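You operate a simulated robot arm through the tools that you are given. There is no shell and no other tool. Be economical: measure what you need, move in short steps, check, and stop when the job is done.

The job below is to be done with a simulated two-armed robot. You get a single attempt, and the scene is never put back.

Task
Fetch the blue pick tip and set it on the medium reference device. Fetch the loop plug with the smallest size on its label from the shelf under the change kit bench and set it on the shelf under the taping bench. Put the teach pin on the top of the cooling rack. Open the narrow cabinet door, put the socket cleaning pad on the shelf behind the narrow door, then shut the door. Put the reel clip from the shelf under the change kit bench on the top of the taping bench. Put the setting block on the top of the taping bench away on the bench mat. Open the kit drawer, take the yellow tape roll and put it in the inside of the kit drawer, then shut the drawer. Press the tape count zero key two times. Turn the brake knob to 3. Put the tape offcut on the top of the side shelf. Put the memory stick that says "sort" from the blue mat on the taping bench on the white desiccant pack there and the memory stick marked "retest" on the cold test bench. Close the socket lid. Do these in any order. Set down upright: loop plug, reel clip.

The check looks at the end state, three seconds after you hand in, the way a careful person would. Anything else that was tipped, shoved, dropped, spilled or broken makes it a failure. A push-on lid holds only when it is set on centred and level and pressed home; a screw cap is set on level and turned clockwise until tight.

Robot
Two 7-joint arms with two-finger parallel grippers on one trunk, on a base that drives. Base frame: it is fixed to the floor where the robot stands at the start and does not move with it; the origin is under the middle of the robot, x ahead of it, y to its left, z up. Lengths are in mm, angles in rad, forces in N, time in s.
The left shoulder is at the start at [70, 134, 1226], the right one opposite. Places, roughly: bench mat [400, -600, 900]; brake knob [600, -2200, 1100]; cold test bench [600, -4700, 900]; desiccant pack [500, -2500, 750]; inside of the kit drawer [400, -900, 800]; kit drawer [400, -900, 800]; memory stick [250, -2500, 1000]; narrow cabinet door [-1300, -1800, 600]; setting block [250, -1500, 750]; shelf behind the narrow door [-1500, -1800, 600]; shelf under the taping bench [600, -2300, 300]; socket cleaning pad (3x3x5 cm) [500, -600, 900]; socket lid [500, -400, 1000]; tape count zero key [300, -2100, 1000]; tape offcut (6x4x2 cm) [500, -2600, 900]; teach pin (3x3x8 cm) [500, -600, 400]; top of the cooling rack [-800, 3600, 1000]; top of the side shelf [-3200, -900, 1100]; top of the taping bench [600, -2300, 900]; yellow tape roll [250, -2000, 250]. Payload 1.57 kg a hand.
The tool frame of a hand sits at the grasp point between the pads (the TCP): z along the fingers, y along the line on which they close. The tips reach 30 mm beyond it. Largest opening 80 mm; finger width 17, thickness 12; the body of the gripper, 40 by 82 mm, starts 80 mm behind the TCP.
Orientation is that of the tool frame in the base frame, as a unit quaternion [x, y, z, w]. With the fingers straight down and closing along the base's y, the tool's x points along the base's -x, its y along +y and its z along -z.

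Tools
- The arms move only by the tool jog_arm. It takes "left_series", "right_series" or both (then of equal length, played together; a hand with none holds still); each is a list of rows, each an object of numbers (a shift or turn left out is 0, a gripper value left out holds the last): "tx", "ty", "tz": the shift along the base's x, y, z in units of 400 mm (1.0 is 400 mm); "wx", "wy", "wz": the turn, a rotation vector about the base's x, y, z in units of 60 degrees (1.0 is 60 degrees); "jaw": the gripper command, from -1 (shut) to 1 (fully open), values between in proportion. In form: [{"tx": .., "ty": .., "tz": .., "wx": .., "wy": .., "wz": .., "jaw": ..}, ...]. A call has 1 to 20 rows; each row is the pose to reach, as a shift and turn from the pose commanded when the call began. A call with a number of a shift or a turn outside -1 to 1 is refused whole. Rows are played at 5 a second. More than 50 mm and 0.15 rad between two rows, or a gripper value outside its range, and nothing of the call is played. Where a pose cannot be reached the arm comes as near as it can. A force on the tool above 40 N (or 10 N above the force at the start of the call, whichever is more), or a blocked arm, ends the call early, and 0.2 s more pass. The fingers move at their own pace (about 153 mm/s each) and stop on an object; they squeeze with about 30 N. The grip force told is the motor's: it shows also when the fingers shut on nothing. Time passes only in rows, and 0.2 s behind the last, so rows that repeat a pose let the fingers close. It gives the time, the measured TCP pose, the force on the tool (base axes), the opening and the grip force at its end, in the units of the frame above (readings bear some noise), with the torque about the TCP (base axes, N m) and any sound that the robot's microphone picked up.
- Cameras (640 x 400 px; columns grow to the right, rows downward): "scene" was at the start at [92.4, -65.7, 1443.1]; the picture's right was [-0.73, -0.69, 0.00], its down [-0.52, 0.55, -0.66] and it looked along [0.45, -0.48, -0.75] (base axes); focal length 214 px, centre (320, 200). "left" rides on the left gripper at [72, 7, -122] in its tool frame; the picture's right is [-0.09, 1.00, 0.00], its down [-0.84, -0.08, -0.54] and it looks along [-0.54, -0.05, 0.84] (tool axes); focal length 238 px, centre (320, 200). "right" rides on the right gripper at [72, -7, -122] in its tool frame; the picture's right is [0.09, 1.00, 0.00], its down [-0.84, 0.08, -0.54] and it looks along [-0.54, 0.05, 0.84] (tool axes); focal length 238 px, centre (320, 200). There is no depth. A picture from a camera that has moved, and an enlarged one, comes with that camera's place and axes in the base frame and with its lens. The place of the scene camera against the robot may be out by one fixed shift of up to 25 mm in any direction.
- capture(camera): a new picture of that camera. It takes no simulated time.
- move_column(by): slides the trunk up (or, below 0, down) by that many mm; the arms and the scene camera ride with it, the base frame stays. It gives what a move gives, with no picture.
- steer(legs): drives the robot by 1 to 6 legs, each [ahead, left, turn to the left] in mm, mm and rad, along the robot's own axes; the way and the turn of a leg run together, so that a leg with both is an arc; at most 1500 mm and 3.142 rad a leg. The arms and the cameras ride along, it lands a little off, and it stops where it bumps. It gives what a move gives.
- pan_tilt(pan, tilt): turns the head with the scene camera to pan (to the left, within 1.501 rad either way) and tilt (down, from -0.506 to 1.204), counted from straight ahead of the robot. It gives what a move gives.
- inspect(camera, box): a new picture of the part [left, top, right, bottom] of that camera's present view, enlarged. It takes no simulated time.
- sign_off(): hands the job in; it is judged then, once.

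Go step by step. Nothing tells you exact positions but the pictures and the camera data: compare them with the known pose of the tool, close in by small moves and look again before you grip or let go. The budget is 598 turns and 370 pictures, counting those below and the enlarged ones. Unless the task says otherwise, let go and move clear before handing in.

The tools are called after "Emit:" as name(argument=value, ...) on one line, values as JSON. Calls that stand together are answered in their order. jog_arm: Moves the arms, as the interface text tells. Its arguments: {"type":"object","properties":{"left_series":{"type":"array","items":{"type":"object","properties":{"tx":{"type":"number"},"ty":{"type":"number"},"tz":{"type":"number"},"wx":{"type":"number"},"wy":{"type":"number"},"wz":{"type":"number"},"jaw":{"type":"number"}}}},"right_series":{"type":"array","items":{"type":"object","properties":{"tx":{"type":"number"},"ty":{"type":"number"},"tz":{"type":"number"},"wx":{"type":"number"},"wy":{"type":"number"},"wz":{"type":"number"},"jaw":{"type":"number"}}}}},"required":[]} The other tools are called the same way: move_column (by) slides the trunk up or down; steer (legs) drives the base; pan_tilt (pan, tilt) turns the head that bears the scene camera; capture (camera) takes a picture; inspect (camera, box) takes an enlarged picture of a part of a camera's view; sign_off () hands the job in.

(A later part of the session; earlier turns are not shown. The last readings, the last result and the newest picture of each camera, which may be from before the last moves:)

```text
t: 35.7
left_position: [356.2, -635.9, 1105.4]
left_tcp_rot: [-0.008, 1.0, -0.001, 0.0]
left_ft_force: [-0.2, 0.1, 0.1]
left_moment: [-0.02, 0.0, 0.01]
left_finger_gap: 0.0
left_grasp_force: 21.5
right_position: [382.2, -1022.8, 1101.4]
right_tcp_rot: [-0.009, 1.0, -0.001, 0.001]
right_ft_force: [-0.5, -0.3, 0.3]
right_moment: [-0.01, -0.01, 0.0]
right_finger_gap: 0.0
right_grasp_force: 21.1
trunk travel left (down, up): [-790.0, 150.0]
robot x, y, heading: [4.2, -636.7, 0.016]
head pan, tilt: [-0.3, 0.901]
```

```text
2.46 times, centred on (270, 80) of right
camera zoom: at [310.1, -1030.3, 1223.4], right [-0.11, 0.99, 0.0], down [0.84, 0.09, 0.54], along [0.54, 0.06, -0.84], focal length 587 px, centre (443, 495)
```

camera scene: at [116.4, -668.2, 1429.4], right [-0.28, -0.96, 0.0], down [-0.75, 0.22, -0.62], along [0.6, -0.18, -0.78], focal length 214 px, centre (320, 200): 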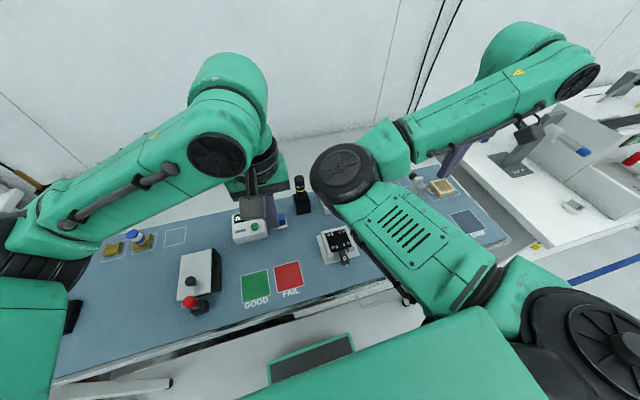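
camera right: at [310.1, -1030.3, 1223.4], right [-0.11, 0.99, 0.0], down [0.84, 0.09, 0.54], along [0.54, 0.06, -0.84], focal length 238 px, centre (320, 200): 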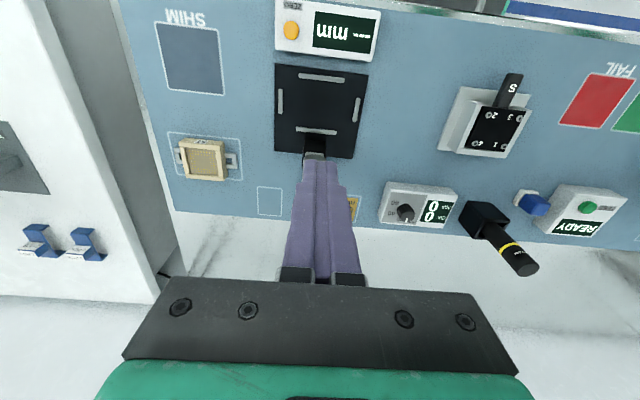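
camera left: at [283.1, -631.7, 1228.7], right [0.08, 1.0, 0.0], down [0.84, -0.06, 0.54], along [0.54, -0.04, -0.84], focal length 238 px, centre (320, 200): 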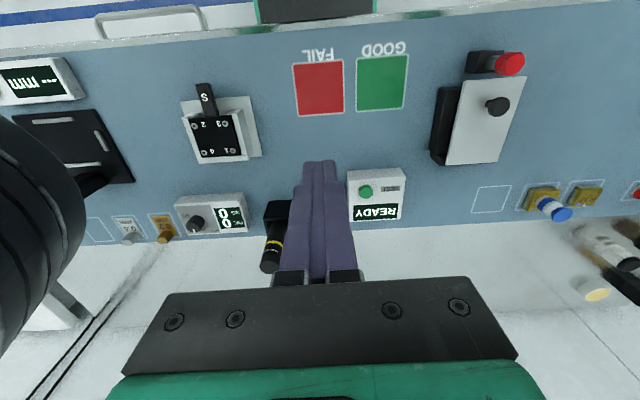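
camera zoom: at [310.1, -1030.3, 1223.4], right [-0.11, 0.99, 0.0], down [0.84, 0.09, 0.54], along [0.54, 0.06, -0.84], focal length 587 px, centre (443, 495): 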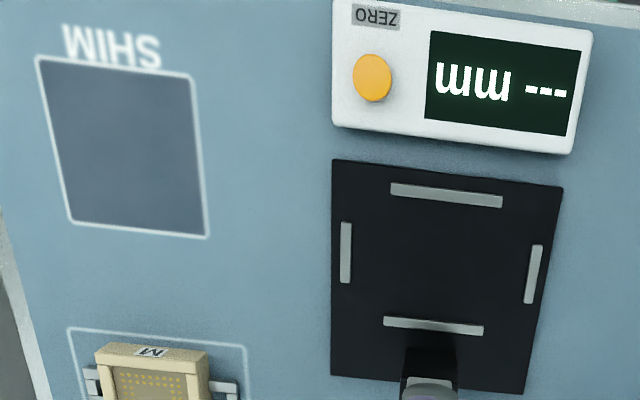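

The pad is about [495,-650], top near 900, with the pen stand to its right and the READY box to its left. I bring the left hand above it.

Emit:
jog_arm(left_series=[{"tx": 0.1, "jaw": 0.25}, {"tx": 0.2, "ty": -0.02}, {"tx": 0.3, "ty": -0.035}, {"tx": 0.347, "ty": -0.035, "tz": -0.08}, {"tx": 0.347, "ty": -0.035, "tz": -0.18}, {"tx": 0.347, "ty": -0.035, "tz": -0.24}, {"tx": 0.347, "ty": -0.035, "tz": -0.24}])

Emit:
inspect(camera="left", box=[200, 60, 440, 210])

```text
t: 37.3
left_position: [495.2, -650.0, 1010.4]
left_tcp_rot: [-0.007, 1.0, 0.001, 0.0]
left_ft_force: [0.1, -0.4, -0.1]
left_moment: [0.06, 0.0, 0.0]
left_finger_gap: 49.8
left_grasp_force: 0.2
right_position: [382.3, -1023.5, 1101.7]
right_tcp_rot: [-0.008, 1.0, 0.0, 0.0]
right_ft_force: [-0.1, 0.3, 0.4]
right_moment: [0.02, 0.01, -0.01]
right_finger_gap: 0.0
right_grasp_force: 21.9
trunk travel left (down, up): [-790.0, 150.0]
robot x, y, heading: [6.7, -637.2, 0.016]
head pan, tilt: [-0.3, 0.901]
```

```text
2.67 times, centred on (320, 135) of left
camera zoom: at [422.9, -646.6, 1133.2], right [0.08, 1.0, 0.0], down [0.84, -0.06, 0.54], along [0.54, -0.04, -0.84], focal length 636 px, centre (320, 373)
```

zoom: 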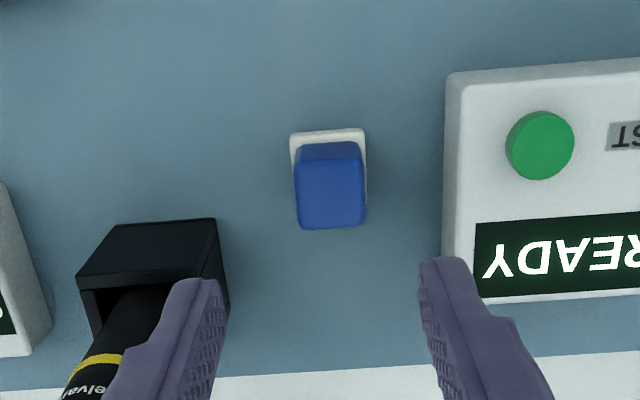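

Aligned to within 3 mm; I descend and grip the pad.

Emit:
jog_arm(left_series=[{"tx": -0.005, "ty": 0.006, "tz": -0.1}, {"tx": -0.005, "ty": 0.006, "tz": -0.2}, {"tx": -0.005, "ty": 0.006, "tz": -0.25}, {"tx": -0.005, "ty": 0.006, "tz": -0.267}, {"tx": -0.005, "ty": 0.006, "tz": -0.267, "jaw": -1}, {"tx": -0.005, "ty": 0.006, "tz": -0.267}, {"tx": -0.005, "ty": 0.006, "tz": -0.267}])

Emit:
jog_arm(left_series=[{"tz": 0.1}, {"tz": 0.2}, {"tz": 0.3}, {"tz": 0.4}, {"tz": 0.45}])

Emit:
capture(camera="left")

```text
t: 38.9
left_position: [492.4, -647.9, 901.6]
left_tcp_rot: [-0.008, 1.0, 0.0, 0.0]
left_ft_force: [-0.4, -1.1, -0.1]
left_moment: [0.0, -0.01, -0.01]
left_finger_gap: 28.9
left_grasp_force: 30.6
right_position: [381.1, -1024.2, 1100.1]
right_tcp_rot: [-0.007, 1.0, 0.0, 0.0]
right_ft_force: [0.4, -0.2, -0.6]
right_moment: [0.01, -0.02, -0.04]
right_finger_gap: 0.1
right_grasp_force: 21.1
trunk travel left (down, up): [-790.0, 150.0]
robot x, y, heading: [6.6, -644.2, 0.017]
head pan, tilt: [-0.3, 0.901]
```

```text
t: 40.1
left_position: [491.6, -647.6, 1084.4]
left_tcp_rot: [-0.008, 1.0, 0.0, -0.001]
left_ft_force: [0.4, 0.0, -0.3]
left_moment: [-0.01, -0.02, 0.0]
left_finger_gap: 28.9
left_grasp_force: 30.2
right_position: [381.4, -1023.4, 1100.1]
right_tcp_rot: [-0.008, 1.0, 0.0, 0.0]
right_ft_force: [0.0, -0.2, -0.4]
right_moment: [0.03, -0.05, 0.0]
right_finger_gap: 0.2
right_grasp_force: 21.3
trunk travel left (down, up): [-790.0, 150.0]
robot x, y, heading: [3.9, -639.8, 0.012]
head pan, tilt: [-0.3, 0.901]
```

```text
335 pictures are left
camera left: at [420.6, -643.9, 1207.3], right [0.08, 1.0, 0.0], down [0.84, -0.06, 0.54], along [0.54, -0.04, -0.84], focal length 238 px, centre (320, 200)
```

left: 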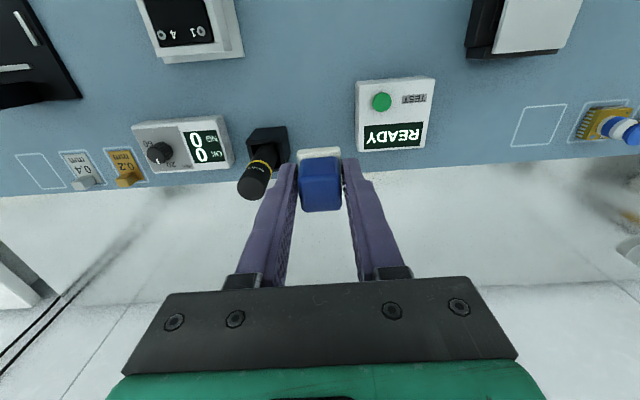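

The pad is held. I tuck the arm, back off from the bench, turn round and drive toward the cabinet to look at its narrow door.

Emit:
jog_arm(left_series=[{"tx": -0.1}, {"tx": -0.2}, {"tx": -0.3}, {"tx": -0.35}])

Emit:
steer(legs=[[-350, 0, 0], [0, 0, 3.141], [0, 1000, 0]])

Emit:
pan_tilt(pan=0.0, tilt=0.5)

Emit:
capture(camera="scene")

```text
t: 41.1
left_position: [349.2, -649.2, 1082.0]
left_tcp_rot: [-0.009, 1.0, 0.001, 0.001]
left_ft_force: [0.0, -0.1, 0.0]
left_moment: [-0.02, -0.02, 0.0]
left_finger_gap: 29.0
left_grasp_force: 30.0
right_position: [378.7, -1025.0, 1101.6]
right_tcp_rot: [-0.008, 1.0, 0.0, 0.0]
right_ft_force: [-0.8, -0.5, 1.0]
right_moment: [0.01, -0.02, 0.03]
right_finger_gap: 0.0
right_grasp_force: 21.2
trunk travel left (down, up): [-790.0, 150.0]
robot x, y, heading: [9.0, -639.8, 0.016]
head pan, tilt: [-0.3, 0.901]
```

```text
t: 55.5
left_position: [-657.1, -1639.2, 1081.9]
left_tcp_rot: [1.0, 0.016, 0.0, 0.0]
left_ft_force: [-0.1, 0.0, 0.2]
left_moment: [0.02, -0.01, 0.01]
left_finger_gap: 28.6
left_grasp_force: 29.7
right_position: [-693.5, -1265.2, 1100.2]
right_tcp_rot: [1.0, 0.016, 0.0, 0.0]
right_ft_force: [0.4, 0.2, -0.5]
right_moment: [0.02, 0.0, 0.02]
right_finger_gap: 0.0
right_grasp_force: 21.7
trunk travel left (down, up): [-790.0, 150.0]
robot x, y, heading: [-311.0, -1640.8, -3.111]
head pan, tilt: [-0.3, 0.901]
```

```text
t: 56.4
left_position: [-657.0, -1641.0, 1082.1]
left_tcp_rot: [1.0, 0.016, 0.0, 0.0]
left_ft_force: [-0.7, -0.1, -1.0]
left_moment: [0.01, 0.01, -0.01]
left_finger_gap: 28.8
left_grasp_force: 29.9
right_position: [-693.2, -1265.9, 1100.9]
right_tcp_rot: [1.0, 0.015, -0.001, 0.0]
right_ft_force: [-0.3, -0.5, -0.4]
right_moment: [0.03, -0.05, 0.0]
right_finger_gap: 0.0
right_grasp_force: 21.2
trunk travel left (down, up): [-790.0, 150.0]
robot x, y, heading: [-312.9, -1646.3, -3.11]
head pan, tilt: [0.0, 0.499]
```

```text
334 pictures are left
camera scene: at [-464.8, -1656.8, 1463.2], right [-0.03, 1.0, 0.0], down [0.48, 0.01, -0.88], along [-0.88, -0.03, -0.48], focal length 214 px, centre (320, 200)
```

scene: 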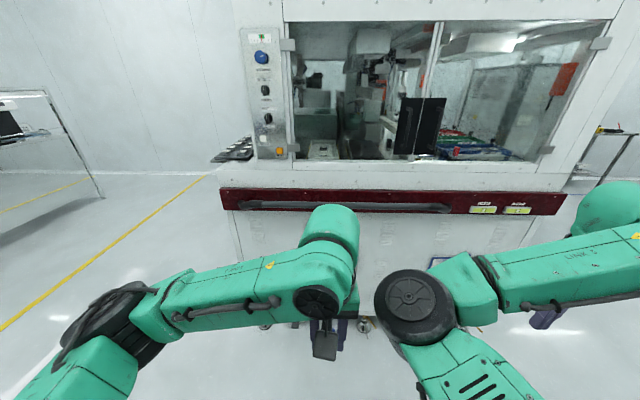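

I face the handler machine. The doors are low; I lower the trunk and look again.

Emit:
move_column(by=-480)

Emit:
capture(camera="scene")

```text
refused: -480 is not a number from -400 to 400
```

```text
333 pictures are left
camera scene: at [-464.8, -1656.8, 1463.2], right [-0.03, 1.0, 0.0], down [0.48, 0.01, -0.88], along [-0.88, -0.03, -0.48], focal length 214 px, centre (320, 200)
```

scene: 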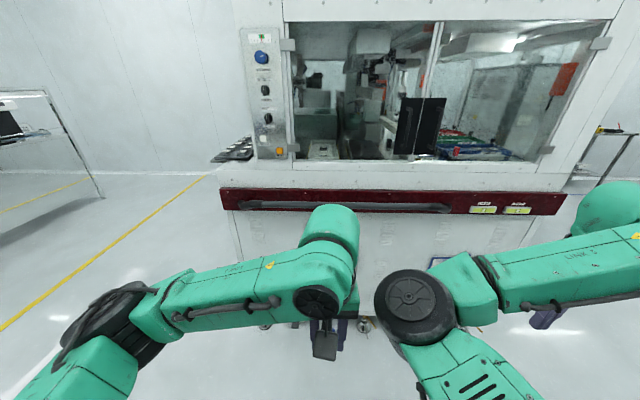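

Emit:
move_column(by=-400)

Emit:
capture(camera="scene")

```text
t: 60.2
left_position: [-657.9, -1641.0, 682.2]
left_tcp_rot: [1.0, 0.016, 0.001, 0.0]
left_ft_force: [-0.1, -0.1, 0.1]
left_moment: [0.0, 0.01, -0.02]
left_finger_gap: 28.9
left_grasp_force: 29.9
right_position: [-694.0, -1265.9, 701.5]
right_tcp_rot: [1.0, 0.015, 0.0, 0.0]
right_ft_force: [0.6, 0.4, -0.1]
right_moment: [0.0, -0.04, 0.0]
right_finger_gap: 0.0
right_grasp_force: 21.8
trunk travel left (down, up): [-390.0, 550.0]
robot x, y, heading: [-310.3, -1642.5, -3.109]
head pan, tilt: [0.0, 0.499]
```

```text
332 pictures are left
camera scene: at [-464.7, -1656.8, 1063.3], right [-0.03, 1.0, 0.0], down [0.48, 0.01, -0.88], along [-0.88, -0.03, -0.48], focal length 214 px, centre (320, 200)
```

scene: 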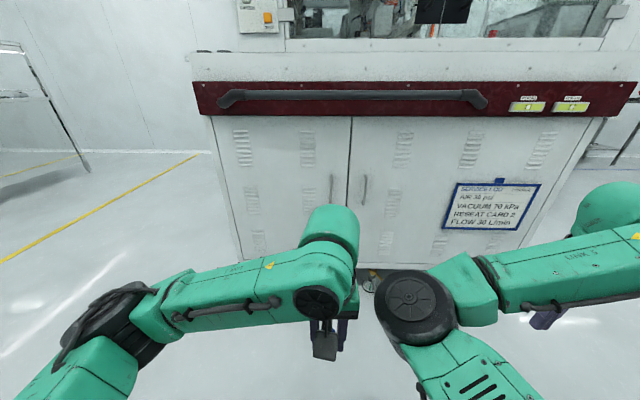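

The narrow door spans about y=-2110 to -1640 with its handle near [-1300,-1633,658], hinged on the left. Its shelf will need a forward-pointing gripper, so I test tilting the right hand to horizontal.

Emit:
jog_arm(right_series=[{"wy": 0.14}, {"wy": 0.28}, {"wy": 0.42}, {"wy": 0.56}, {"wy": 0.7}, {"wy": 0.84}, {"wy": 0.98}])

Emit:
jog_arm(right_series=[{"wy": 0.14}, {"wy": 0.28}, {"wy": 0.42}, {"wy": 0.52}, {"wy": 0.52}])

Emit:
capture(camera="right")

Emit:
capture(camera="scene")

```text
t: 61.8
left_position: [-657.3, -1639.2, 681.9]
left_tcp_rot: [1.0, 0.016, -0.001, 0.0]
left_ft_force: [0.4, 0.2, -0.8]
left_moment: [0.04, -0.01, 0.01]
left_finger_gap: 28.8
left_grasp_force: 29.8
right_position: [-710.0, -1252.2, 693.5]
right_tcp_rot: [0.872, 0.013, -0.49, -0.009]
right_ft_force: [0.2, 0.2, 0.7]
right_moment: [0.0, 0.0, -0.02]
right_finger_gap: 0.0
right_grasp_force: 21.5
right hand out of reach, approached as far as the arm can: row 2, 3, 4, 5, 6, 7
trunk travel left (down, up): [-390.0, 550.0]
robot x, y, heading: [-311.2, -1644.9, -3.111]
head pan, tilt: [0.0, 0.499]
```

```text
t: 63.0
left_position: [-656.5, -1641.2, 681.5]
left_tcp_rot: [1.0, 0.015, 0.0, -0.001]
left_ft_force: [-0.6, 0.8, -0.2]
left_moment: [0.02, 0.01, 0.02]
left_finger_gap: 28.9
left_grasp_force: 29.8
right_position: [-711.8, -1250.1, 694.3]
right_tcp_rot: [-0.707, -0.011, 0.707, 0.011]
right_ft_force: [-0.2, 0.6, 0.4]
right_moment: [0.02, -0.03, -0.03]
right_finger_gap: 0.0
right_grasp_force: 21.5
right hand out of reach, approached as far as the arm can: row 1
trunk travel left (down, up): [-390.0, 550.0]
robot x, y, heading: [-307.5, -1644.4, -3.111]
head pan, tilt: [0.0, 0.499]
```

```text
331 pictures are left
camera right: at [-589.1, -1242.0, 622.1], right [0.0, -0.99, -0.12], down [0.54, -0.1, 0.83], along [-0.84, -0.07, 0.54], focal length 238 px, centre (320, 200)
```

right: 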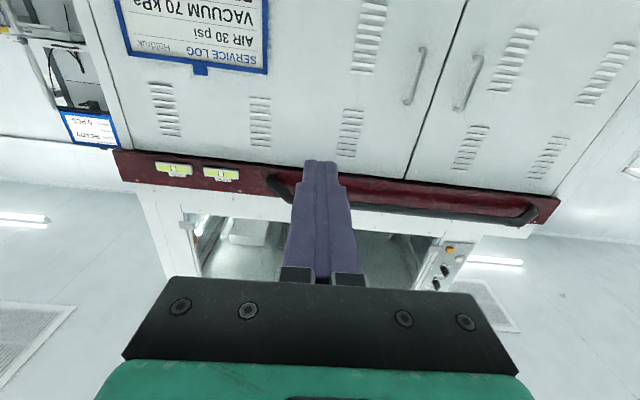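

```text
330 pictures are left
camera scene: at [-464.9, -1657.0, 1063.3], right [-0.03, 1.0, 0.0], down [0.48, 0.01, -0.88], along [-0.88, -0.03, -0.48], focal length 214 px, centre (320, 200)
```

scene: 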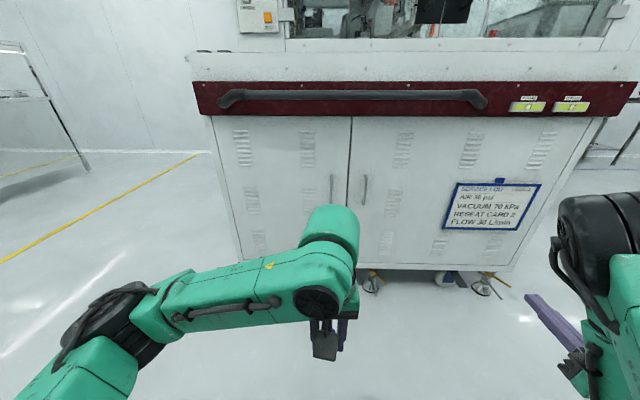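

The gripper can point forward. Handle is at about [-1271,-1633,663]. I drive so that the right hand comes in front of it, still 100 mm short.

Emit:
steer(legs=[[0, 375, -0.03], [400, 0, 0]])

Emit:
jog_arm(right_series=[{"jaw": 0.2}, {"jaw": 0.2}, {"jaw": 0.2}])

Emit:
capture(camera="right")

Emit:
capture(camera="scene")

```text
t: 67.5
left_position: [-1053.3, -2012.1, 680.3]
left_tcp_rot: [1.0, 0.002, 0.001, 0.001]
left_ft_force: [-0.3, 0.8, -0.7]
left_moment: [-0.01, -0.02, 0.01]
left_finger_gap: 28.8
left_grasp_force: 29.9
right_position: [-1097.0, -1621.2, 694.3]
right_tcp_rot: [0.707, 0.001, -0.706, -0.021]
right_ft_force: [0.2, -0.1, 0.8]
right_moment: [0.01, 0.0, -0.01]
right_finger_gap: 0.2
right_grasp_force: 20.9
trunk travel left (down, up): [-390.0, 550.0]
robot x, y, heading: [-708.2, -2019.6, -3.139]
head pan, tilt: [0.0, 0.499]
```

```text
t: 68.3
left_position: [-1052.8, -2011.8, 682.5]
left_tcp_rot: [1.0, 0.002, 0.0, -0.001]
left_ft_force: [-0.1, -0.1, 0.0]
left_moment: [-0.03, -0.02, 0.0]
left_finger_gap: 29.1
left_grasp_force: 30.0
right_position: [-1096.7, -1620.6, 694.3]
right_tcp_rot: [0.707, 0.001, -0.707, -0.022]
right_ft_force: [-0.4, 0.4, -0.7]
right_moment: [-0.01, -0.01, 0.02]
right_finger_gap: 48.0
right_grasp_force: 0.1
trunk travel left (down, up): [-390.0, 550.0]
robot x, y, heading: [-708.0, -2020.4, -3.139]
head pan, tilt: [0.0, 0.499]
```

```text
329 pictures are left
camera right: at [-973.2, -1615.0, 622.2], right [-0.03, -0.99, -0.12], down [0.54, -0.12, 0.83], along [-0.84, -0.04, 0.54], focal length 238 px, centre (320, 200)
```

right: 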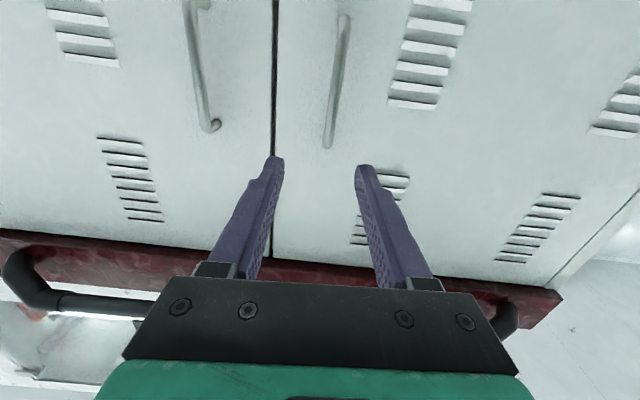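

```text
328 pictures are left
camera scene: at [-861.1, -2033.8, 1063.3], right [0.0, 1.0, 0.0], down [0.48, 0.0, -0.88], along [-0.88, 0.0, -0.48], focal length 214 px, centre (320, 200)
```

scene: 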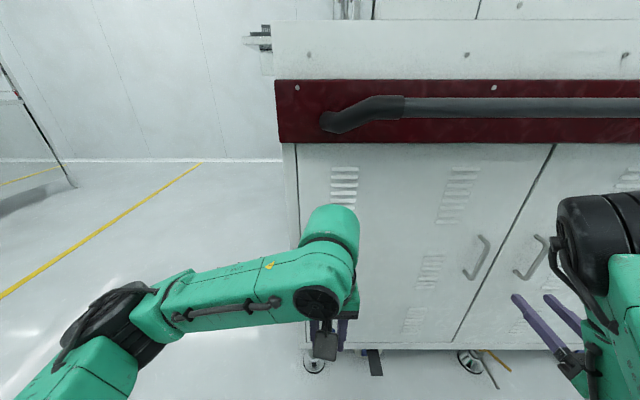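

Handle refined: [-1271,-1629], z 597–731. I advance the right hand around the bar and grip.

Emit:
jog_arm(right_series=[{"tx": -0.1, "ty": -0.02, "tz": -0.05}, {"tx": -0.2, "ty": -0.02, "tz": -0.075}, {"tx": -0.3, "ty": -0.02, "tz": -0.075}, {"tx": -0.38, "ty": -0.02, "tz": -0.075}, {"tx": -0.405, "ty": -0.02, "tz": -0.075}, {"tx": -0.405, "ty": -0.02, "tz": -0.075}])

Emit:
capture(camera="right")

```text
t: 69.7
left_position: [-1053.3, -2012.0, 682.2]
left_tcp_rot: [1.0, 0.002, 0.0, 0.0]
left_ft_force: [-0.3, -0.7, -1.7]
left_moment: [-0.02, -0.01, -0.02]
left_finger_gap: 28.9
left_grasp_force: 30.1
right_position: [-1200.3, -1602.9, 658.8]
right_tcp_rot: [0.707, 0.001, -0.707, -0.023]
right_ft_force: [-0.2, 0.1, -0.2]
right_moment: [0.0, 0.03, -0.01]
right_finger_gap: 47.9
right_grasp_force: 0.1
right hand out of reach, approached as far as the arm can: row 3, 4, 5, 6
trunk travel left (down, up): [-390.0, 550.0]
robot x, y, heading: [-706.7, -2026.3, -3.142]
head pan, tilt: [0.0, 0.499]
```

```text
327 pictures are left
camera right: at [-1076.9, -1598.4, 586.0], right [-0.03, -0.99, -0.12], down [0.54, -0.12, 0.83], along [-0.84, -0.04, 0.54], focal length 238 px, centre (320, 200)
```

right: 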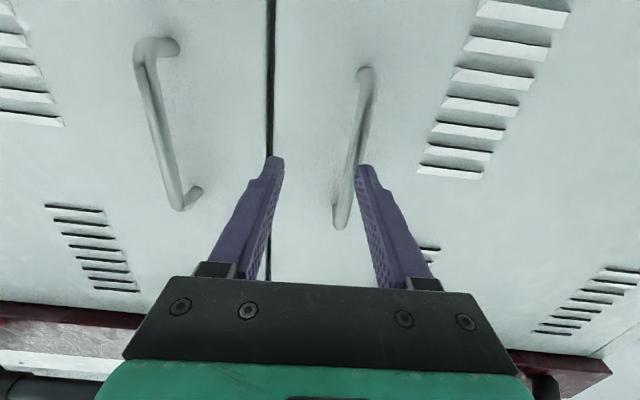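

Forward reach tops out near 490 mm from the axis. I tuck the hand back in line and drive forward instead.

Emit:
jog_arm(right_series=[{"tx": 0.1, "ty": -0.06}, {"tx": 0.15, "ty": -0.065}, {"tx": 0.15, "ty": -0.065}])

Emit:
steer(legs=[[100, 0, 0]])

Emit:
capture(camera="right")

```text
t: 70.5
left_position: [-1053.2, -2012.4, 681.0]
left_tcp_rot: [1.0, 0.002, 0.0, 0.0]
left_ft_force: [-0.9, -0.3, -0.4]
left_moment: [-0.01, 0.01, 0.02]
left_finger_gap: 29.0
left_grasp_force: 30.6
right_position: [-1139.7, -1627.6, 658.5]
right_tcp_rot: [0.707, 0.0, -0.706, -0.022]
right_ft_force: [0.1, 0.2, -0.5]
right_moment: [0.0, 0.04, 0.01]
right_finger_gap: 48.1
right_grasp_force: 0.0
trunk travel left (down, up): [-390.0, 550.0]
robot x, y, heading: [-709.5, -2024.9, -3.139]
head pan, tilt: [0.0, 0.499]
```

```text
t: 71.7
left_position: [-1151.0, -2012.8, 680.4]
left_tcp_rot: [1.0, 0.003, 0.0, -0.001]
left_ft_force: [-1.0, -0.2, 0.2]
left_moment: [0.0, -0.02, -0.04]
left_finger_gap: 28.7
left_grasp_force: 30.1
right_position: [-1240.6, -1627.9, 658.1]
right_tcp_rot: [0.708, 0.002, -0.706, -0.021]
right_ft_force: [0.1, 0.2, 0.2]
right_moment: [0.01, 0.01, 0.01]
right_finger_gap: 47.8
right_grasp_force: 0.0
trunk travel left (down, up): [-390.0, 550.0]
robot x, y, heading: [-805.8, -2024.6, -3.137]
head pan, tilt: [0.0, 0.499]
```

```text
326 pictures are left
camera right: at [-1116.2, -1622.7, 585.3], right [-0.03, -0.99, -0.12], down [0.54, -0.12, 0.83], along [-0.84, -0.04, 0.54], focal length 238 px, centre (320, 200)
```

right: 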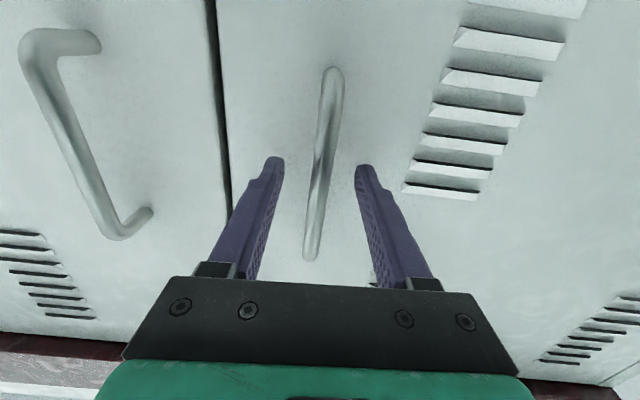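

The bar lies between the fingers. I advance 20 mm and close.

Emit:
jog_arm(right_series=[{"tx": -0.025}, {"tx": -0.05}, {"tx": -0.05, "jaw": -1}, {"tx": -0.05}, {"tx": -0.05}])

Emit:
capture(camera="right")

```text
t: 72.2
left_position: [-1147.1, -2012.9, 683.0]
left_tcp_rot: [1.0, 0.0, -0.004, -0.001]
left_ft_force: [-0.1, -0.6, -0.5]
left_moment: [0.03, 0.0, -0.05]
left_finger_gap: 28.7
left_grasp_force: 30.1
right_position: [-1245.1, -1627.3, 657.5]
right_tcp_rot: [0.708, -0.001, -0.706, -0.022]
right_ft_force: [25.9, -2.1, 11.3]
right_moment: [-0.48, 0.34, 0.94]
right_finger_gap: 48.8
right_grasp_force: 0.4
trunk travel left (down, up): [-390.0, 550.0]
robot x, y, heading: [-804.9, -2029.4, 3.138]
head pan, tilt: [0.0, 0.499]
stopped in row 2 (right hand): the force on the tool passed its limit (the readings are from after the stop); the commanded pose is now the measured one
```

```text
325 pictures are left
camera right: at [-1122.6, -1623.7, 586.1], right [-0.03, -0.99, -0.12], down [0.54, -0.12, 0.84], along [-0.84, -0.04, 0.54], focal length 238 px, centre (320, 200)
```

right: 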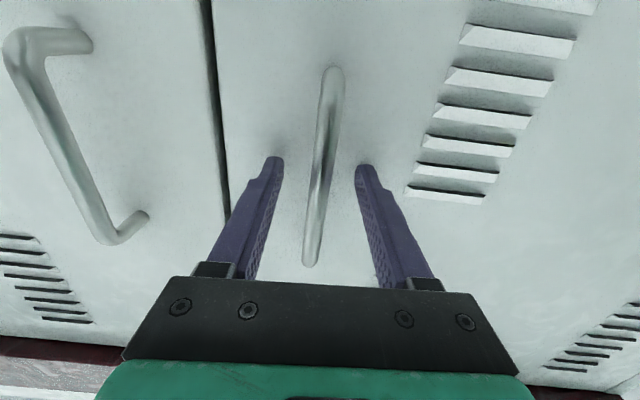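

The tips touch the door itself, so the bar is at the TCP. I back 2 mm and close.

Emit:
jog_arm(right_series=[{"tx": 0.008}, {"tx": 0.008, "jaw": -1}, {"tx": 0.008}, {"tx": 0.008}])

```text
t: 73.2
left_position: [-1149.1, -2012.1, 682.9]
left_tcp_rot: [1.0, 0.002, -0.001, 0.0]
left_ft_force: [-0.2, 0.0, -1.2]
left_moment: [-0.02, -0.01, 0.02]
left_finger_gap: 28.9
left_grasp_force: 29.9
right_position: [-1246.1, -1626.8, 652.7]
right_tcp_rot: [0.711, -0.002, -0.703, -0.022]
right_ft_force: [10.7, -3.6, 1.5]
right_moment: [-0.56, -0.26, -0.03]
right_finger_gap: 12.3
right_grasp_force: 29.6
trunk travel left (down, up): [-390.0, 550.0]
robot x, y, heading: [-804.0, -2022.1, -3.146]
head pan, tilt: [0.0, 0.499]
```

The handle is gripped. I pull along the hinge arc, yawing the wrist with it.

Emit:
jog_arm(right_series=[{"tx": 0.03, "ty": -0.001, "wz": -0.024}, {"tx": 0.06, "ty": -0.002, "wz": -0.048}, {"tx": 0.1, "ty": -0.004, "wz": -0.08}, {"tx": 0.14, "ty": -0.009, "wz": -0.112}, {"tx": 0.18, "ty": -0.014, "wz": -0.143}, {"tx": 0.22, "ty": -0.021, "wz": -0.175}])

Emit:
capture(camera="scene")

```text
t: 74.1
left_position: [-1151.0, -2011.2, 681.0]
left_tcp_rot: [1.0, 0.003, 0.0, 0.001]
left_ft_force: [0.2, 0.7, 0.1]
left_moment: [-0.03, 0.04, -0.01]
left_finger_gap: 28.7
left_grasp_force: 29.7
right_position: [-1204.6, -1631.6, 654.9]
right_tcp_rot: [0.712, -0.035, -0.699, -0.047]
right_ft_force: [-2.5, -5.4, 0.5]
right_moment: [-0.47, -0.26, -0.12]
right_finger_gap: 11.9
right_grasp_force: 29.2
right hand out of reach, approached as far as the arm can: row 4
trunk travel left (down, up): [-390.0, 550.0]
robot x, y, heading: [-805.0, -2026.7, -3.138]
head pan, tilt: [0.0, 0.499]
stopped in row 4 (right hand): the force on the tool passed its limit (the readings are from after the stop); the commanded pose is now the measured one
```

```text
324 pictures are left
camera scene: at [-958.7, -2033.9, 1063.5], right [0.0, 1.0, 0.0], down [0.48, 0.0, -0.88], along [-0.88, 0.0, -0.48], focal length 214 px, centre (320, 200)
```

scene: 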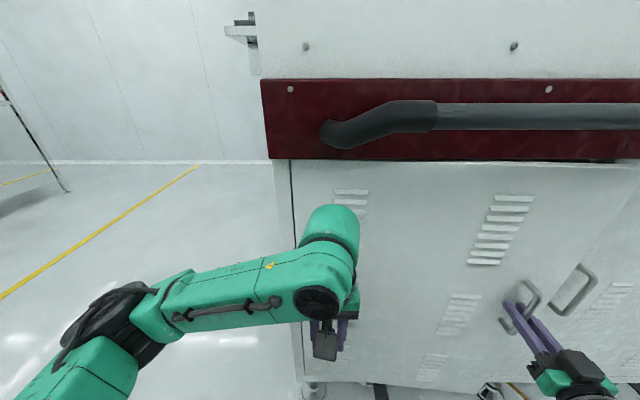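

The door moves. The arm is at its near limit, so I continue pulling by driving the base back and slightly left.

Emit:
steer(legs=[[-80, 14, 0]])

Emit:
capture(camera="scene")

```text
t: 75.4
left_position: [-1068.3, -2029.1, 682.2]
left_tcp_rot: [1.0, 0.004, 0.0, -0.001]
left_ft_force: [-0.4, -1.0, -0.6]
left_moment: [0.01, 0.01, 0.03]
left_finger_gap: 28.7
left_grasp_force: 30.1
right_position: [-1123.6, -1654.0, 656.0]
right_tcp_rot: [0.713, -0.029, -0.699, -0.037]
right_ft_force: [-0.2, -2.9, 3.5]
right_moment: [-0.56, -0.33, 0.07]
right_finger_gap: 12.0
right_grasp_force: 29.3
trunk travel left (down, up): [-390.0, 550.0]
robot x, y, heading: [-723.0, -2042.1, -3.131]
head pan, tilt: [0.0, 0.499]
stopped in leg 1: the force on the tool passed its limit (the readings are from after the stop); the commanded pose is now the measured one
```

```text
323 pictures are left
camera scene: at [-875.1, -2050.9, 1063.4], right [-0.01, 1.0, 0.0], down [0.48, 0.0, -0.88], along [-0.88, -0.01, -0.48], focal length 214 px, centre (320, 200)
```

scene: 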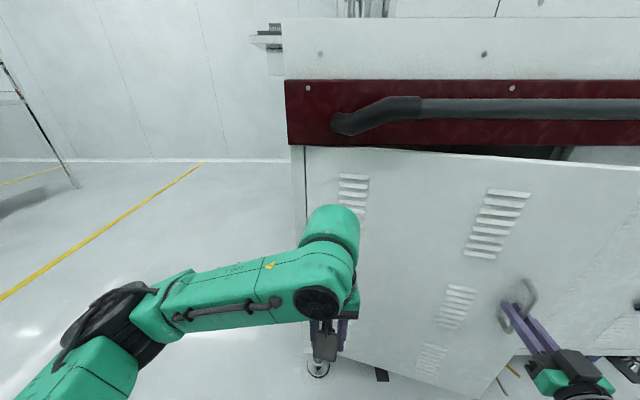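

Good, the door follows. I continue with two more back-left legs.

Emit:
steer(legs=[[-80, 26, 0]])

Emit:
steer(legs=[[-80, 48, 0]])

Emit:
capture(camera="scene")

```text
t: 76.5
left_position: [-993.0, -2055.8, 681.7]
left_tcp_rot: [1.0, 0.006, 0.0, 0.001]
left_ft_force: [-0.1, -0.1, -0.1]
left_moment: [-0.02, 0.02, -0.01]
left_finger_gap: 28.9
left_grasp_force: 30.5
right_position: [-1052.7, -1687.1, 656.1]
right_tcp_rot: [0.714, -0.024, -0.699, -0.028]
right_ft_force: [-0.9, -2.5, 2.0]
right_moment: [-0.28, -0.41, 0.17]
right_finger_gap: 11.8
right_grasp_force: 29.0
trunk travel left (down, up): [-390.0, 550.0]
robot x, y, heading: [-649.0, -2065.0, -3.134]
head pan, tilt: [0.0, 0.499]
stopped in leg 1: the force on the tool passed its limit (the readings are from after the stop); the commanded pose is now the measured one
```

```text
t: 77.7
left_position: [-915.2, -2103.9, 681.9]
left_tcp_rot: [1.0, 0.008, 0.0, 0.0]
left_ft_force: [-0.1, -0.5, 0.2]
left_moment: [0.02, -0.01, 0.0]
left_finger_gap: 28.9
left_grasp_force: 29.5
right_position: [-979.2, -1741.1, 655.9]
right_tcp_rot: [0.714, -0.02, -0.7, -0.02]
right_ft_force: [-1.3, -2.1, -0.1]
right_moment: [0.01, -0.38, 0.12]
right_finger_gap: 11.9
right_grasp_force: 29.4
trunk travel left (down, up): [-390.0, 550.0]
robot x, y, heading: [-567.6, -2113.3, -3.127]
head pan, tilt: [0.0, 0.499]
stopped in leg 1: the force on the tool passed its limit (the readings are from after the stop); the commanded pose is now the measured one
```

```text
322 pictures are left
camera scene: at [-723.7, -2123.3, 1063.3], right [-0.02, 1.0, 0.0], down [0.48, 0.01, -0.88], along [-0.88, -0.01, -0.48], focal length 214 px, centre (320, 200)
```

scene: 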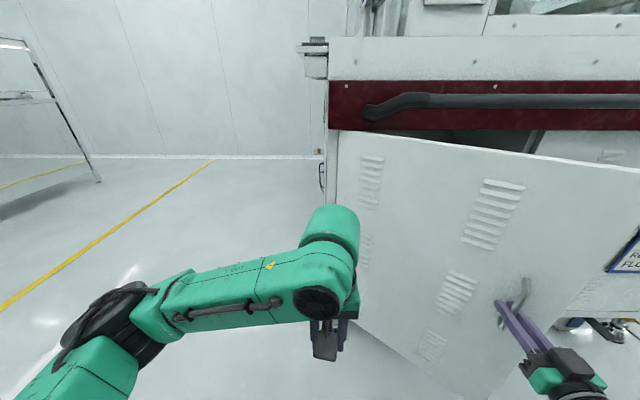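

The door is about 40° open. I release the handle, back off, move to the door's free edge and will push it wider from inside by driving left.

Emit:
jog_arm(right_series=[{"jaw": 0.2}, {"jaw": 0.2}, {"jaw": 0.2}])

Emit:
steer(legs=[[-120, 0, 0], [0, -190, 0]])

Emit:
capture(camera="scene")

```text
t: 78.5
left_position: [-915.6, -2103.8, 681.1]
left_tcp_rot: [1.0, 0.008, 0.0, 0.001]
left_ft_force: [0.1, -0.2, -0.1]
left_moment: [-0.02, 0.02, 0.01]
left_finger_gap: 28.9
left_grasp_force: 30.2
right_position: [-977.7, -1739.4, 655.6]
right_tcp_rot: [0.713, -0.02, -0.7, -0.02]
right_ft_force: [-1.6, -0.2, -0.2]
right_moment: [-0.01, -0.02, -0.01]
right_finger_gap: 48.0
right_grasp_force: 0.2
trunk travel left (down, up): [-390.0, 550.0]
robot x, y, heading: [-569.5, -2111.6, -3.125]
head pan, tilt: [0.0, 0.499]
```

```text
t: 80.9
left_position: [-801.0, -1912.0, 681.2]
left_tcp_rot: [1.0, 0.01, 0.0, 0.001]
left_ft_force: [0.6, 0.8, 0.2]
left_moment: [0.02, -0.02, -0.01]
left_finger_gap: 28.7
left_grasp_force: 29.8
right_position: [-865.3, -1550.1, 655.0]
right_tcp_rot: [0.714, -0.018, -0.7, -0.018]
right_ft_force: [-0.7, -0.5, 0.0]
right_moment: [0.03, 0.0, 0.04]
right_finger_gap: 47.8
right_grasp_force: 0.0
trunk travel left (down, up): [-390.0, 550.0]
robot x, y, heading: [-456.2, -1923.0, -3.122]
head pan, tilt: [0.0, 0.499]
```

```text
321 pictures are left
camera scene: at [-609.1, -1931.6, 1063.3], right [-0.02, 1.0, 0.0], down [0.48, 0.01, -0.88], along [-0.88, -0.02, -0.48], focal length 214 px, centre (320, 200)
```

scene: 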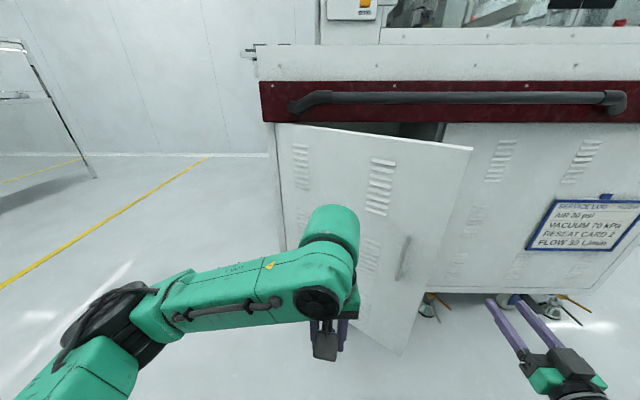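

The hand is right of the door's edge. Forward 150, then push left.

Emit:
jog_arm(right_series=[{"jaw": -1}, {"jaw": -1}])

Emit:
steer(legs=[[150, 0, 0], [0, 300, 0]])

Emit:
capture(camera="scene")

```text
t: 81.5
left_position: [-800.7, -1913.6, 681.1]
left_tcp_rot: [1.0, 0.009, 0.0, 0.002]
left_ft_force: [-0.3, 0.3, -0.2]
left_moment: [-0.02, 0.01, -0.01]
left_finger_gap: 28.7
left_grasp_force: 29.9
right_position: [-865.6, -1549.5, 656.7]
right_tcp_rot: [0.714, -0.02, -0.7, -0.02]
right_ft_force: [0.5, -0.8, -0.6]
right_moment: [0.0, 0.01, 0.03]
right_finger_gap: 0.0
right_grasp_force: 20.7
trunk travel left (down, up): [-390.0, 550.0]
robot x, y, heading: [-458.4, -1919.8, -3.123]
head pan, tilt: [0.0, 0.499]
```

```text
t: 83.7
left_position: [-947.4, -2008.3, 682.6]
left_tcp_rot: [1.0, 0.012, -0.001, 0.001]
left_ft_force: [0.0, 1.1, -0.7]
left_moment: [0.02, -0.01, 0.01]
left_finger_gap: 29.1
left_grasp_force: 30.3
right_position: [-1010.9, -1635.2, 655.0]
right_tcp_rot: [0.714, -0.026, -0.699, -0.033]
right_ft_force: [0.2, -0.2, -0.1]
right_moment: [0.02, -0.04, -0.05]
right_finger_gap: 0.0
right_grasp_force: 21.5
trunk travel left (down, up): [-390.0, 550.0]
robot x, y, heading: [-605.0, -2016.8, -3.12]
head pan, tilt: [0.0, 0.499]
stopped in leg 2: the force on the tool passed its limit (the readings are from after the stop); the commanded pose is now the measured one
```

```text
320 pictures are left
camera scene: at [-755.4, -2027.1, 1063.4], right [-0.02, 1.0, 0.0], down [0.48, 0.01, -0.88], along [-0.88, -0.02, -0.48], focal length 214 px, centre (320, 200)
```

scene: 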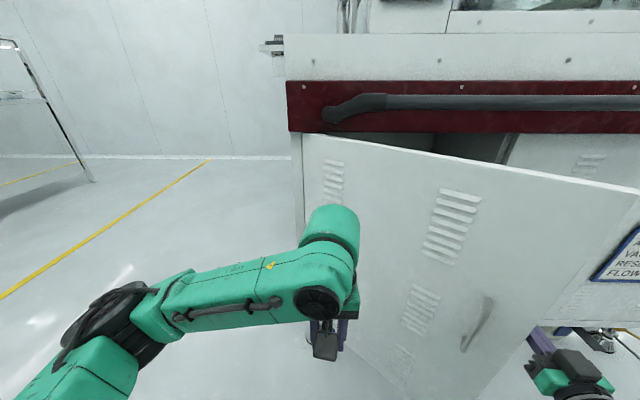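

The push begins. I follow the arc: back and left in short legs.

Emit:
steer(legs=[[-60, 80, 0]])

Emit:
steer(legs=[[-30, 100, 0]])

Emit:
steer(legs=[[-20, 120, 0]])

Emit:
capture(camera="scene")

```text
t: 84.9
left_position: [-885.9, -2090.0, 680.3]
left_tcp_rot: [1.0, 0.012, -0.001, 0.0]
left_ft_force: [0.0, 0.0, -0.8]
left_moment: [0.02, 0.01, 0.02]
left_finger_gap: 28.7
left_grasp_force: 29.7
right_position: [-949.7, -1718.0, 656.8]
right_tcp_rot: [0.713, -0.024, -0.7, -0.031]
right_ft_force: [-0.1, -0.1, 0.1]
right_moment: [0.0, 0.01, 0.0]
right_finger_gap: 0.3
right_grasp_force: 21.2
trunk travel left (down, up): [-390.0, 550.0]
robot x, y, heading: [-542.1, -2098.7, -3.119]
head pan, tilt: [0.0, 0.499]
```

```text
t: 85.8
left_position: [-872.1, -2129.6, 681.7]
left_tcp_rot: [1.0, 0.01, 0.0, 0.002]
left_ft_force: [0.4, -0.2, -1.4]
left_moment: [0.01, 0.02, -0.01]
left_finger_gap: 28.7
left_grasp_force: 30.2
right_position: [-930.5, -1750.9, 653.0]
right_tcp_rot: [0.717, -0.033, -0.695, -0.039]
right_ft_force: [6.3, 3.5, -1.8]
right_moment: [0.03, 0.15, 0.39]
right_finger_gap: 0.0
right_grasp_force: 21.3
trunk travel left (down, up): [-390.0, 550.0]
robot x, y, heading: [-525.2, -2136.3, -3.127]
head pan, tilt: [0.0, 0.499]
stopped in leg 1: the force on the tool passed its limit (the readings are from after the stop); the commanded pose is now the measured one
```

```text
t: 86.6
left_position: [-866.9, -2143.9, 682.5]
left_tcp_rot: [1.0, 0.008, -0.002, 0.002]
left_ft_force: [-0.8, 0.8, -0.8]
left_moment: [-0.02, 0.0, -0.01]
left_finger_gap: 28.8
left_grasp_force: 29.8
right_position: [-922.7, -1760.3, 653.1]
right_tcp_rot: [0.715, -0.039, -0.697, -0.047]
right_ft_force: [10.7, 6.1, 5.7]
right_moment: [-0.19, -0.24, 0.74]
right_finger_gap: 0.0
right_grasp_force: 21.2
trunk travel left (down, up): [-390.0, 550.0]
robot x, y, heading: [-522.8, -2155.4, -3.129]
head pan, tilt: [0.0, 0.499]
stopped in leg 1: the force on the tool passed its limit (the readings are from after the stop); the commanded pose is now the measured one
```

```text
319 pictures are left
camera scene: at [-674.3, -2164.0, 1063.7], right [-0.02, 1.0, 0.0], down [0.48, 0.01, -0.88], along [-0.88, -0.01, -0.48], focal length 214 px, centre (320, 200)
```

scene: 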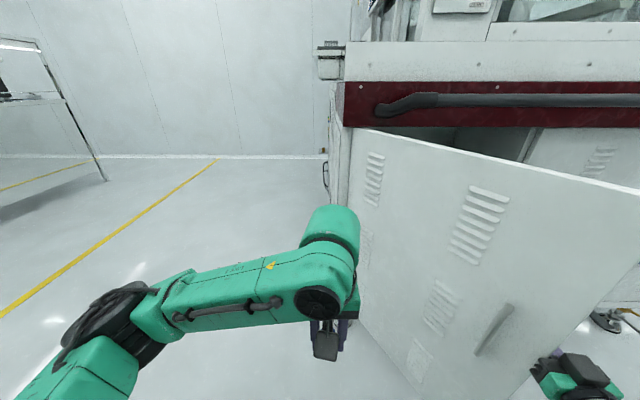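

The gripper is pressing on the door's end face rather than the inside. I step right, go further in, and push again.

Emit:
steer(legs=[[0, -80, 0], [130, 0, 0]])

Emit:
capture(camera="right")

Emit:
capture(camera="scene")

```text
t: 88.6
left_position: [-989.3, -2064.0, 681.0]
left_tcp_rot: [1.0, 0.006, -0.001, 0.003]
left_ft_force: [-0.3, 0.2, 0.1]
left_moment: [0.01, 0.02, -0.02]
left_finger_gap: 29.0
left_grasp_force: 30.3
right_position: [-1037.6, -1676.6, 648.0]
right_tcp_rot: [0.721, -0.041, -0.69, -0.053]
right_ft_force: [0.1, 0.2, 0.3]
right_moment: [-0.01, 0.03, 0.01]
right_finger_gap: 0.0
right_grasp_force: 21.0
trunk travel left (down, up): [-390.0, 550.0]
robot x, y, heading: [-643.8, -2079.1, -3.135]
head pan, tilt: [0.0, 0.499]
stopped in leg 2: the robot was blocked; the commanded pose is now the measured one
```

```text
318 pictures are left
camera right: at [-911.1, -1685.5, 581.2], right [-0.13, -0.99, -0.11], down [0.49, -0.16, 0.86], along [-0.86, 0.05, 0.5], focal length 238 px, centre (320, 200)
```

right: 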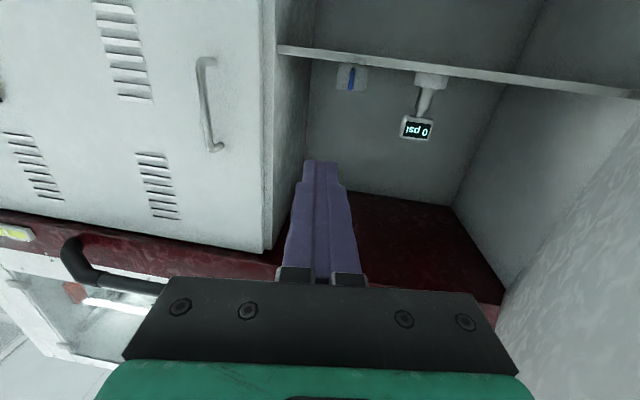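

```text
317 pictures are left
camera scene: at [-795.6, -2084.5, 1063.3], right [-0.01, 1.0, 0.0], down [0.48, 0.0, -0.88], along [-0.88, -0.01, -0.48], focal length 214 px, centre (320, 200)
```

scene: 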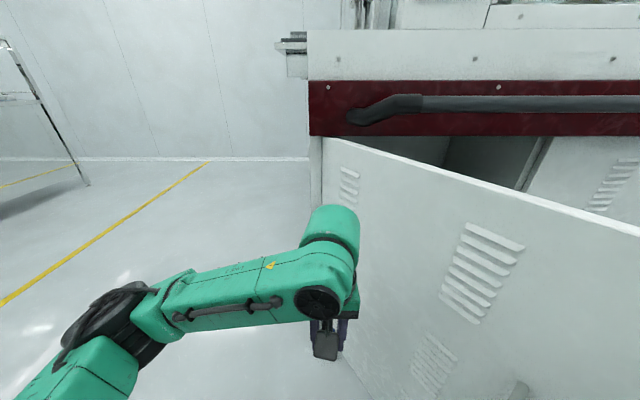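

I can see inside now: a shelf at about z=573 with a gauge at the back. The hand is inside the door; I push left and back.

Emit:
steer(legs=[[0, 60, 0]])

Emit:
steer(legs=[[-20, 80, 0]])

Emit:
capture(camera="scene")

```text
t: 89.3
left_position: [-985.4, -2072.7, 681.0]
left_tcp_rot: [1.0, 0.004, -0.003, 0.002]
left_ft_force: [-0.1, 0.1, -0.7]
left_moment: [-0.01, 0.03, 0.0]
left_finger_gap: 29.0
left_grasp_force: 30.2
right_position: [-1031.4, -1682.3, 648.8]
right_tcp_rot: [0.722, -0.042, -0.689, -0.056]
right_ft_force: [0.1, -0.3, 0.0]
right_moment: [0.01, 0.01, 0.01]
right_finger_gap: 0.0
right_grasp_force: 21.8
trunk travel left (down, up): [-390.0, 550.0]
robot x, y, heading: [-644.4, -2084.3, -3.135]
head pan, tilt: [0.0, 0.499]
stopped in leg 1: the robot was blocked; the commanded pose is now the measured one
```

```text
t: 90.1
left_position: [-983.4, -2077.8, 682.7]
left_tcp_rot: [1.0, 0.003, -0.002, 0.003]
left_ft_force: [-0.5, 0.9, -0.8]
left_moment: [0.0, 0.0, -0.04]
left_finger_gap: 28.7
left_grasp_force: 29.7
right_position: [-1026.1, -1689.3, 646.8]
right_tcp_rot: [0.723, -0.044, -0.687, -0.061]
right_ft_force: [1.0, -0.5, 0.2]
right_moment: [0.01, 0.0, -0.01]
right_finger_gap: 0.0
right_grasp_force: 21.4
trunk travel left (down, up): [-390.0, 550.0]
robot x, y, heading: [-639.3, -2095.2, -3.142]
head pan, tilt: [0.0, 0.499]
stopped in leg 1: the robot was blocked; the commanded pose is now the measured one
```

```text
316 pictures are left
camera scene: at [-789.3, -2101.0, 1063.8], right [0.0, 1.0, 0.0], down [0.48, 0.0, -0.88], along [-0.88, 0.0, -0.48], focal length 214 px, centre (320, 200)
```

scene: 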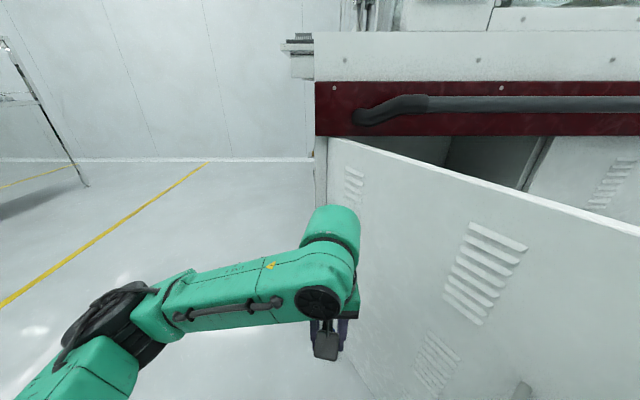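

The forearm jams on the door's end. Better: stand to the right of the door, face -y, and push the inner face straight with the right fingertips.

Emit:
steer(legs=[[0, -60, 0], [-160, 0, 0], [0, -880, 0], [0, 0, 1.571]])

Emit:
capture(camera="scene")

Emit:
capture(camera="right")

```text
t: 100.2
left_position: [-494.7, -1502.0, 681.0]
left_tcp_rot: [0.705, 0.71, 0.001, 0.001]
left_ft_force: [-0.1, -0.2, 0.0]
left_moment: [0.02, -0.02, 0.01]
left_finger_gap: 28.8
left_grasp_force: 30.6
right_position: [-885.3, -1544.9, 646.7]
right_tcp_rot: [0.542, 0.482, -0.528, 0.442]
right_ft_force: [0.5, -0.3, -0.7]
right_moment: [-0.01, 0.02, -0.03]
right_finger_gap: 0.0
right_grasp_force: 21.3
trunk travel left (down, up): [-390.0, 550.0]
robot x, y, heading: [-482.1, -1158.4, -1.566]
head pan, tilt: [0.0, 0.499]
```

```text
315 pictures are left
camera scene: at [-494.3, -1306.5, 1063.3], right [-1.0, 0.0, 0.0], down [0.0, 0.48, -0.88], along [0.0, -0.88, -0.48], focal length 214 px, centre (320, 200)
```

scene: 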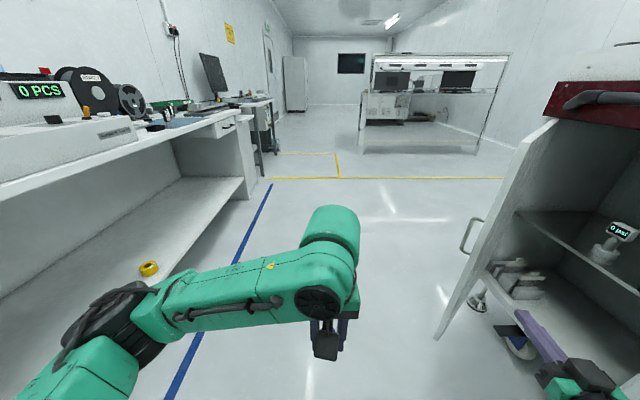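

```text
314 pictures are left
camera right: at [-875.7, -1420.2, 581.1], right [0.98, -0.14, -0.12], down [0.17, 0.48, 0.86], along [-0.06, -0.87, 0.5], focal length 238 px, centre (320, 200)
```

right: 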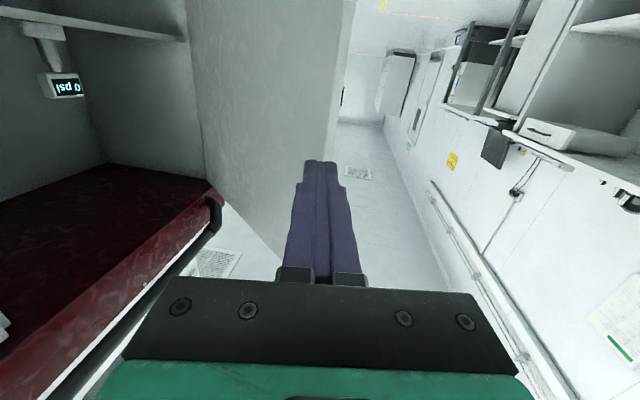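

Excellent view: I'm lined up. I shift right 100 and push forward with the fingertips.

Emit:
steer(legs=[[0, -90, 0], [220, 0, 0]])

Emit:
steer(legs=[[120, 0, 0]])

Emit:
capture(camera="scene")

```text
t: 102.6
left_position: [-584.2, -1724.0, 681.0]
left_tcp_rot: [0.704, 0.71, 0.002, 0.002]
left_ft_force: [0.7, 1.0, -0.6]
left_moment: [0.01, 0.04, -0.02]
left_finger_gap: 28.9
left_grasp_force: 30.1
right_position: [-975.8, -1769.2, 647.3]
right_tcp_rot: [0.541, 0.482, -0.527, 0.444]
right_ft_force: [-0.1, 0.8, 0.1]
right_moment: [0.01, -0.04, 0.0]
right_finger_gap: 0.1
right_grasp_force: 21.2
trunk travel left (down, up): [-390.0, 550.0]
robot x, y, heading: [-573.2, -1378.5, -1.567]
head pan, tilt: [0.0, 0.499]
```

```text
t: 103.8
left_position: [-584.4, -1843.2, 680.2]
left_tcp_rot: [0.704, 0.71, 0.002, 0.002]
left_ft_force: [1.0, 0.4, -1.2]
left_moment: [0.01, 0.01, -0.03]
left_finger_gap: 28.7
left_grasp_force: 30.0
right_position: [-975.0, -1887.9, 646.9]
right_tcp_rot: [0.541, 0.483, -0.527, 0.444]
right_ft_force: [1.3, -0.4, 0.0]
right_moment: [-0.02, -0.03, 0.02]
right_finger_gap: 0.1
right_grasp_force: 21.7
trunk travel left (down, up): [-390.0, 550.0]
robot x, y, heading: [-572.2, -1495.6, -1.566]
head pan, tilt: [0.0, 0.499]
```

```text
313 pictures are left
camera scene: at [-583.9, -1649.4, 1063.1], right [-1.0, 0.0, 0.0], down [0.0, 0.48, -0.88], along [0.0, -0.88, -0.48], focal length 214 px, centre (320, 200)
```

scene: 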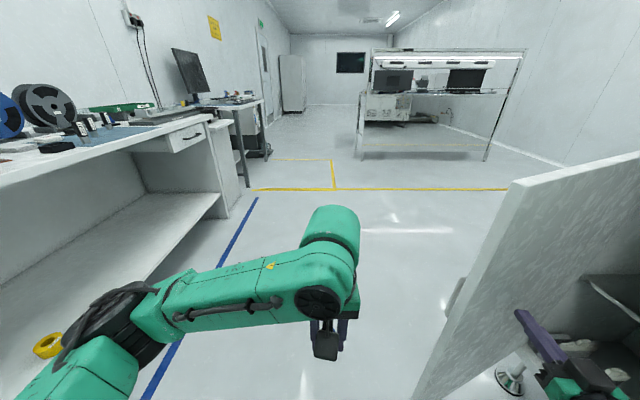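

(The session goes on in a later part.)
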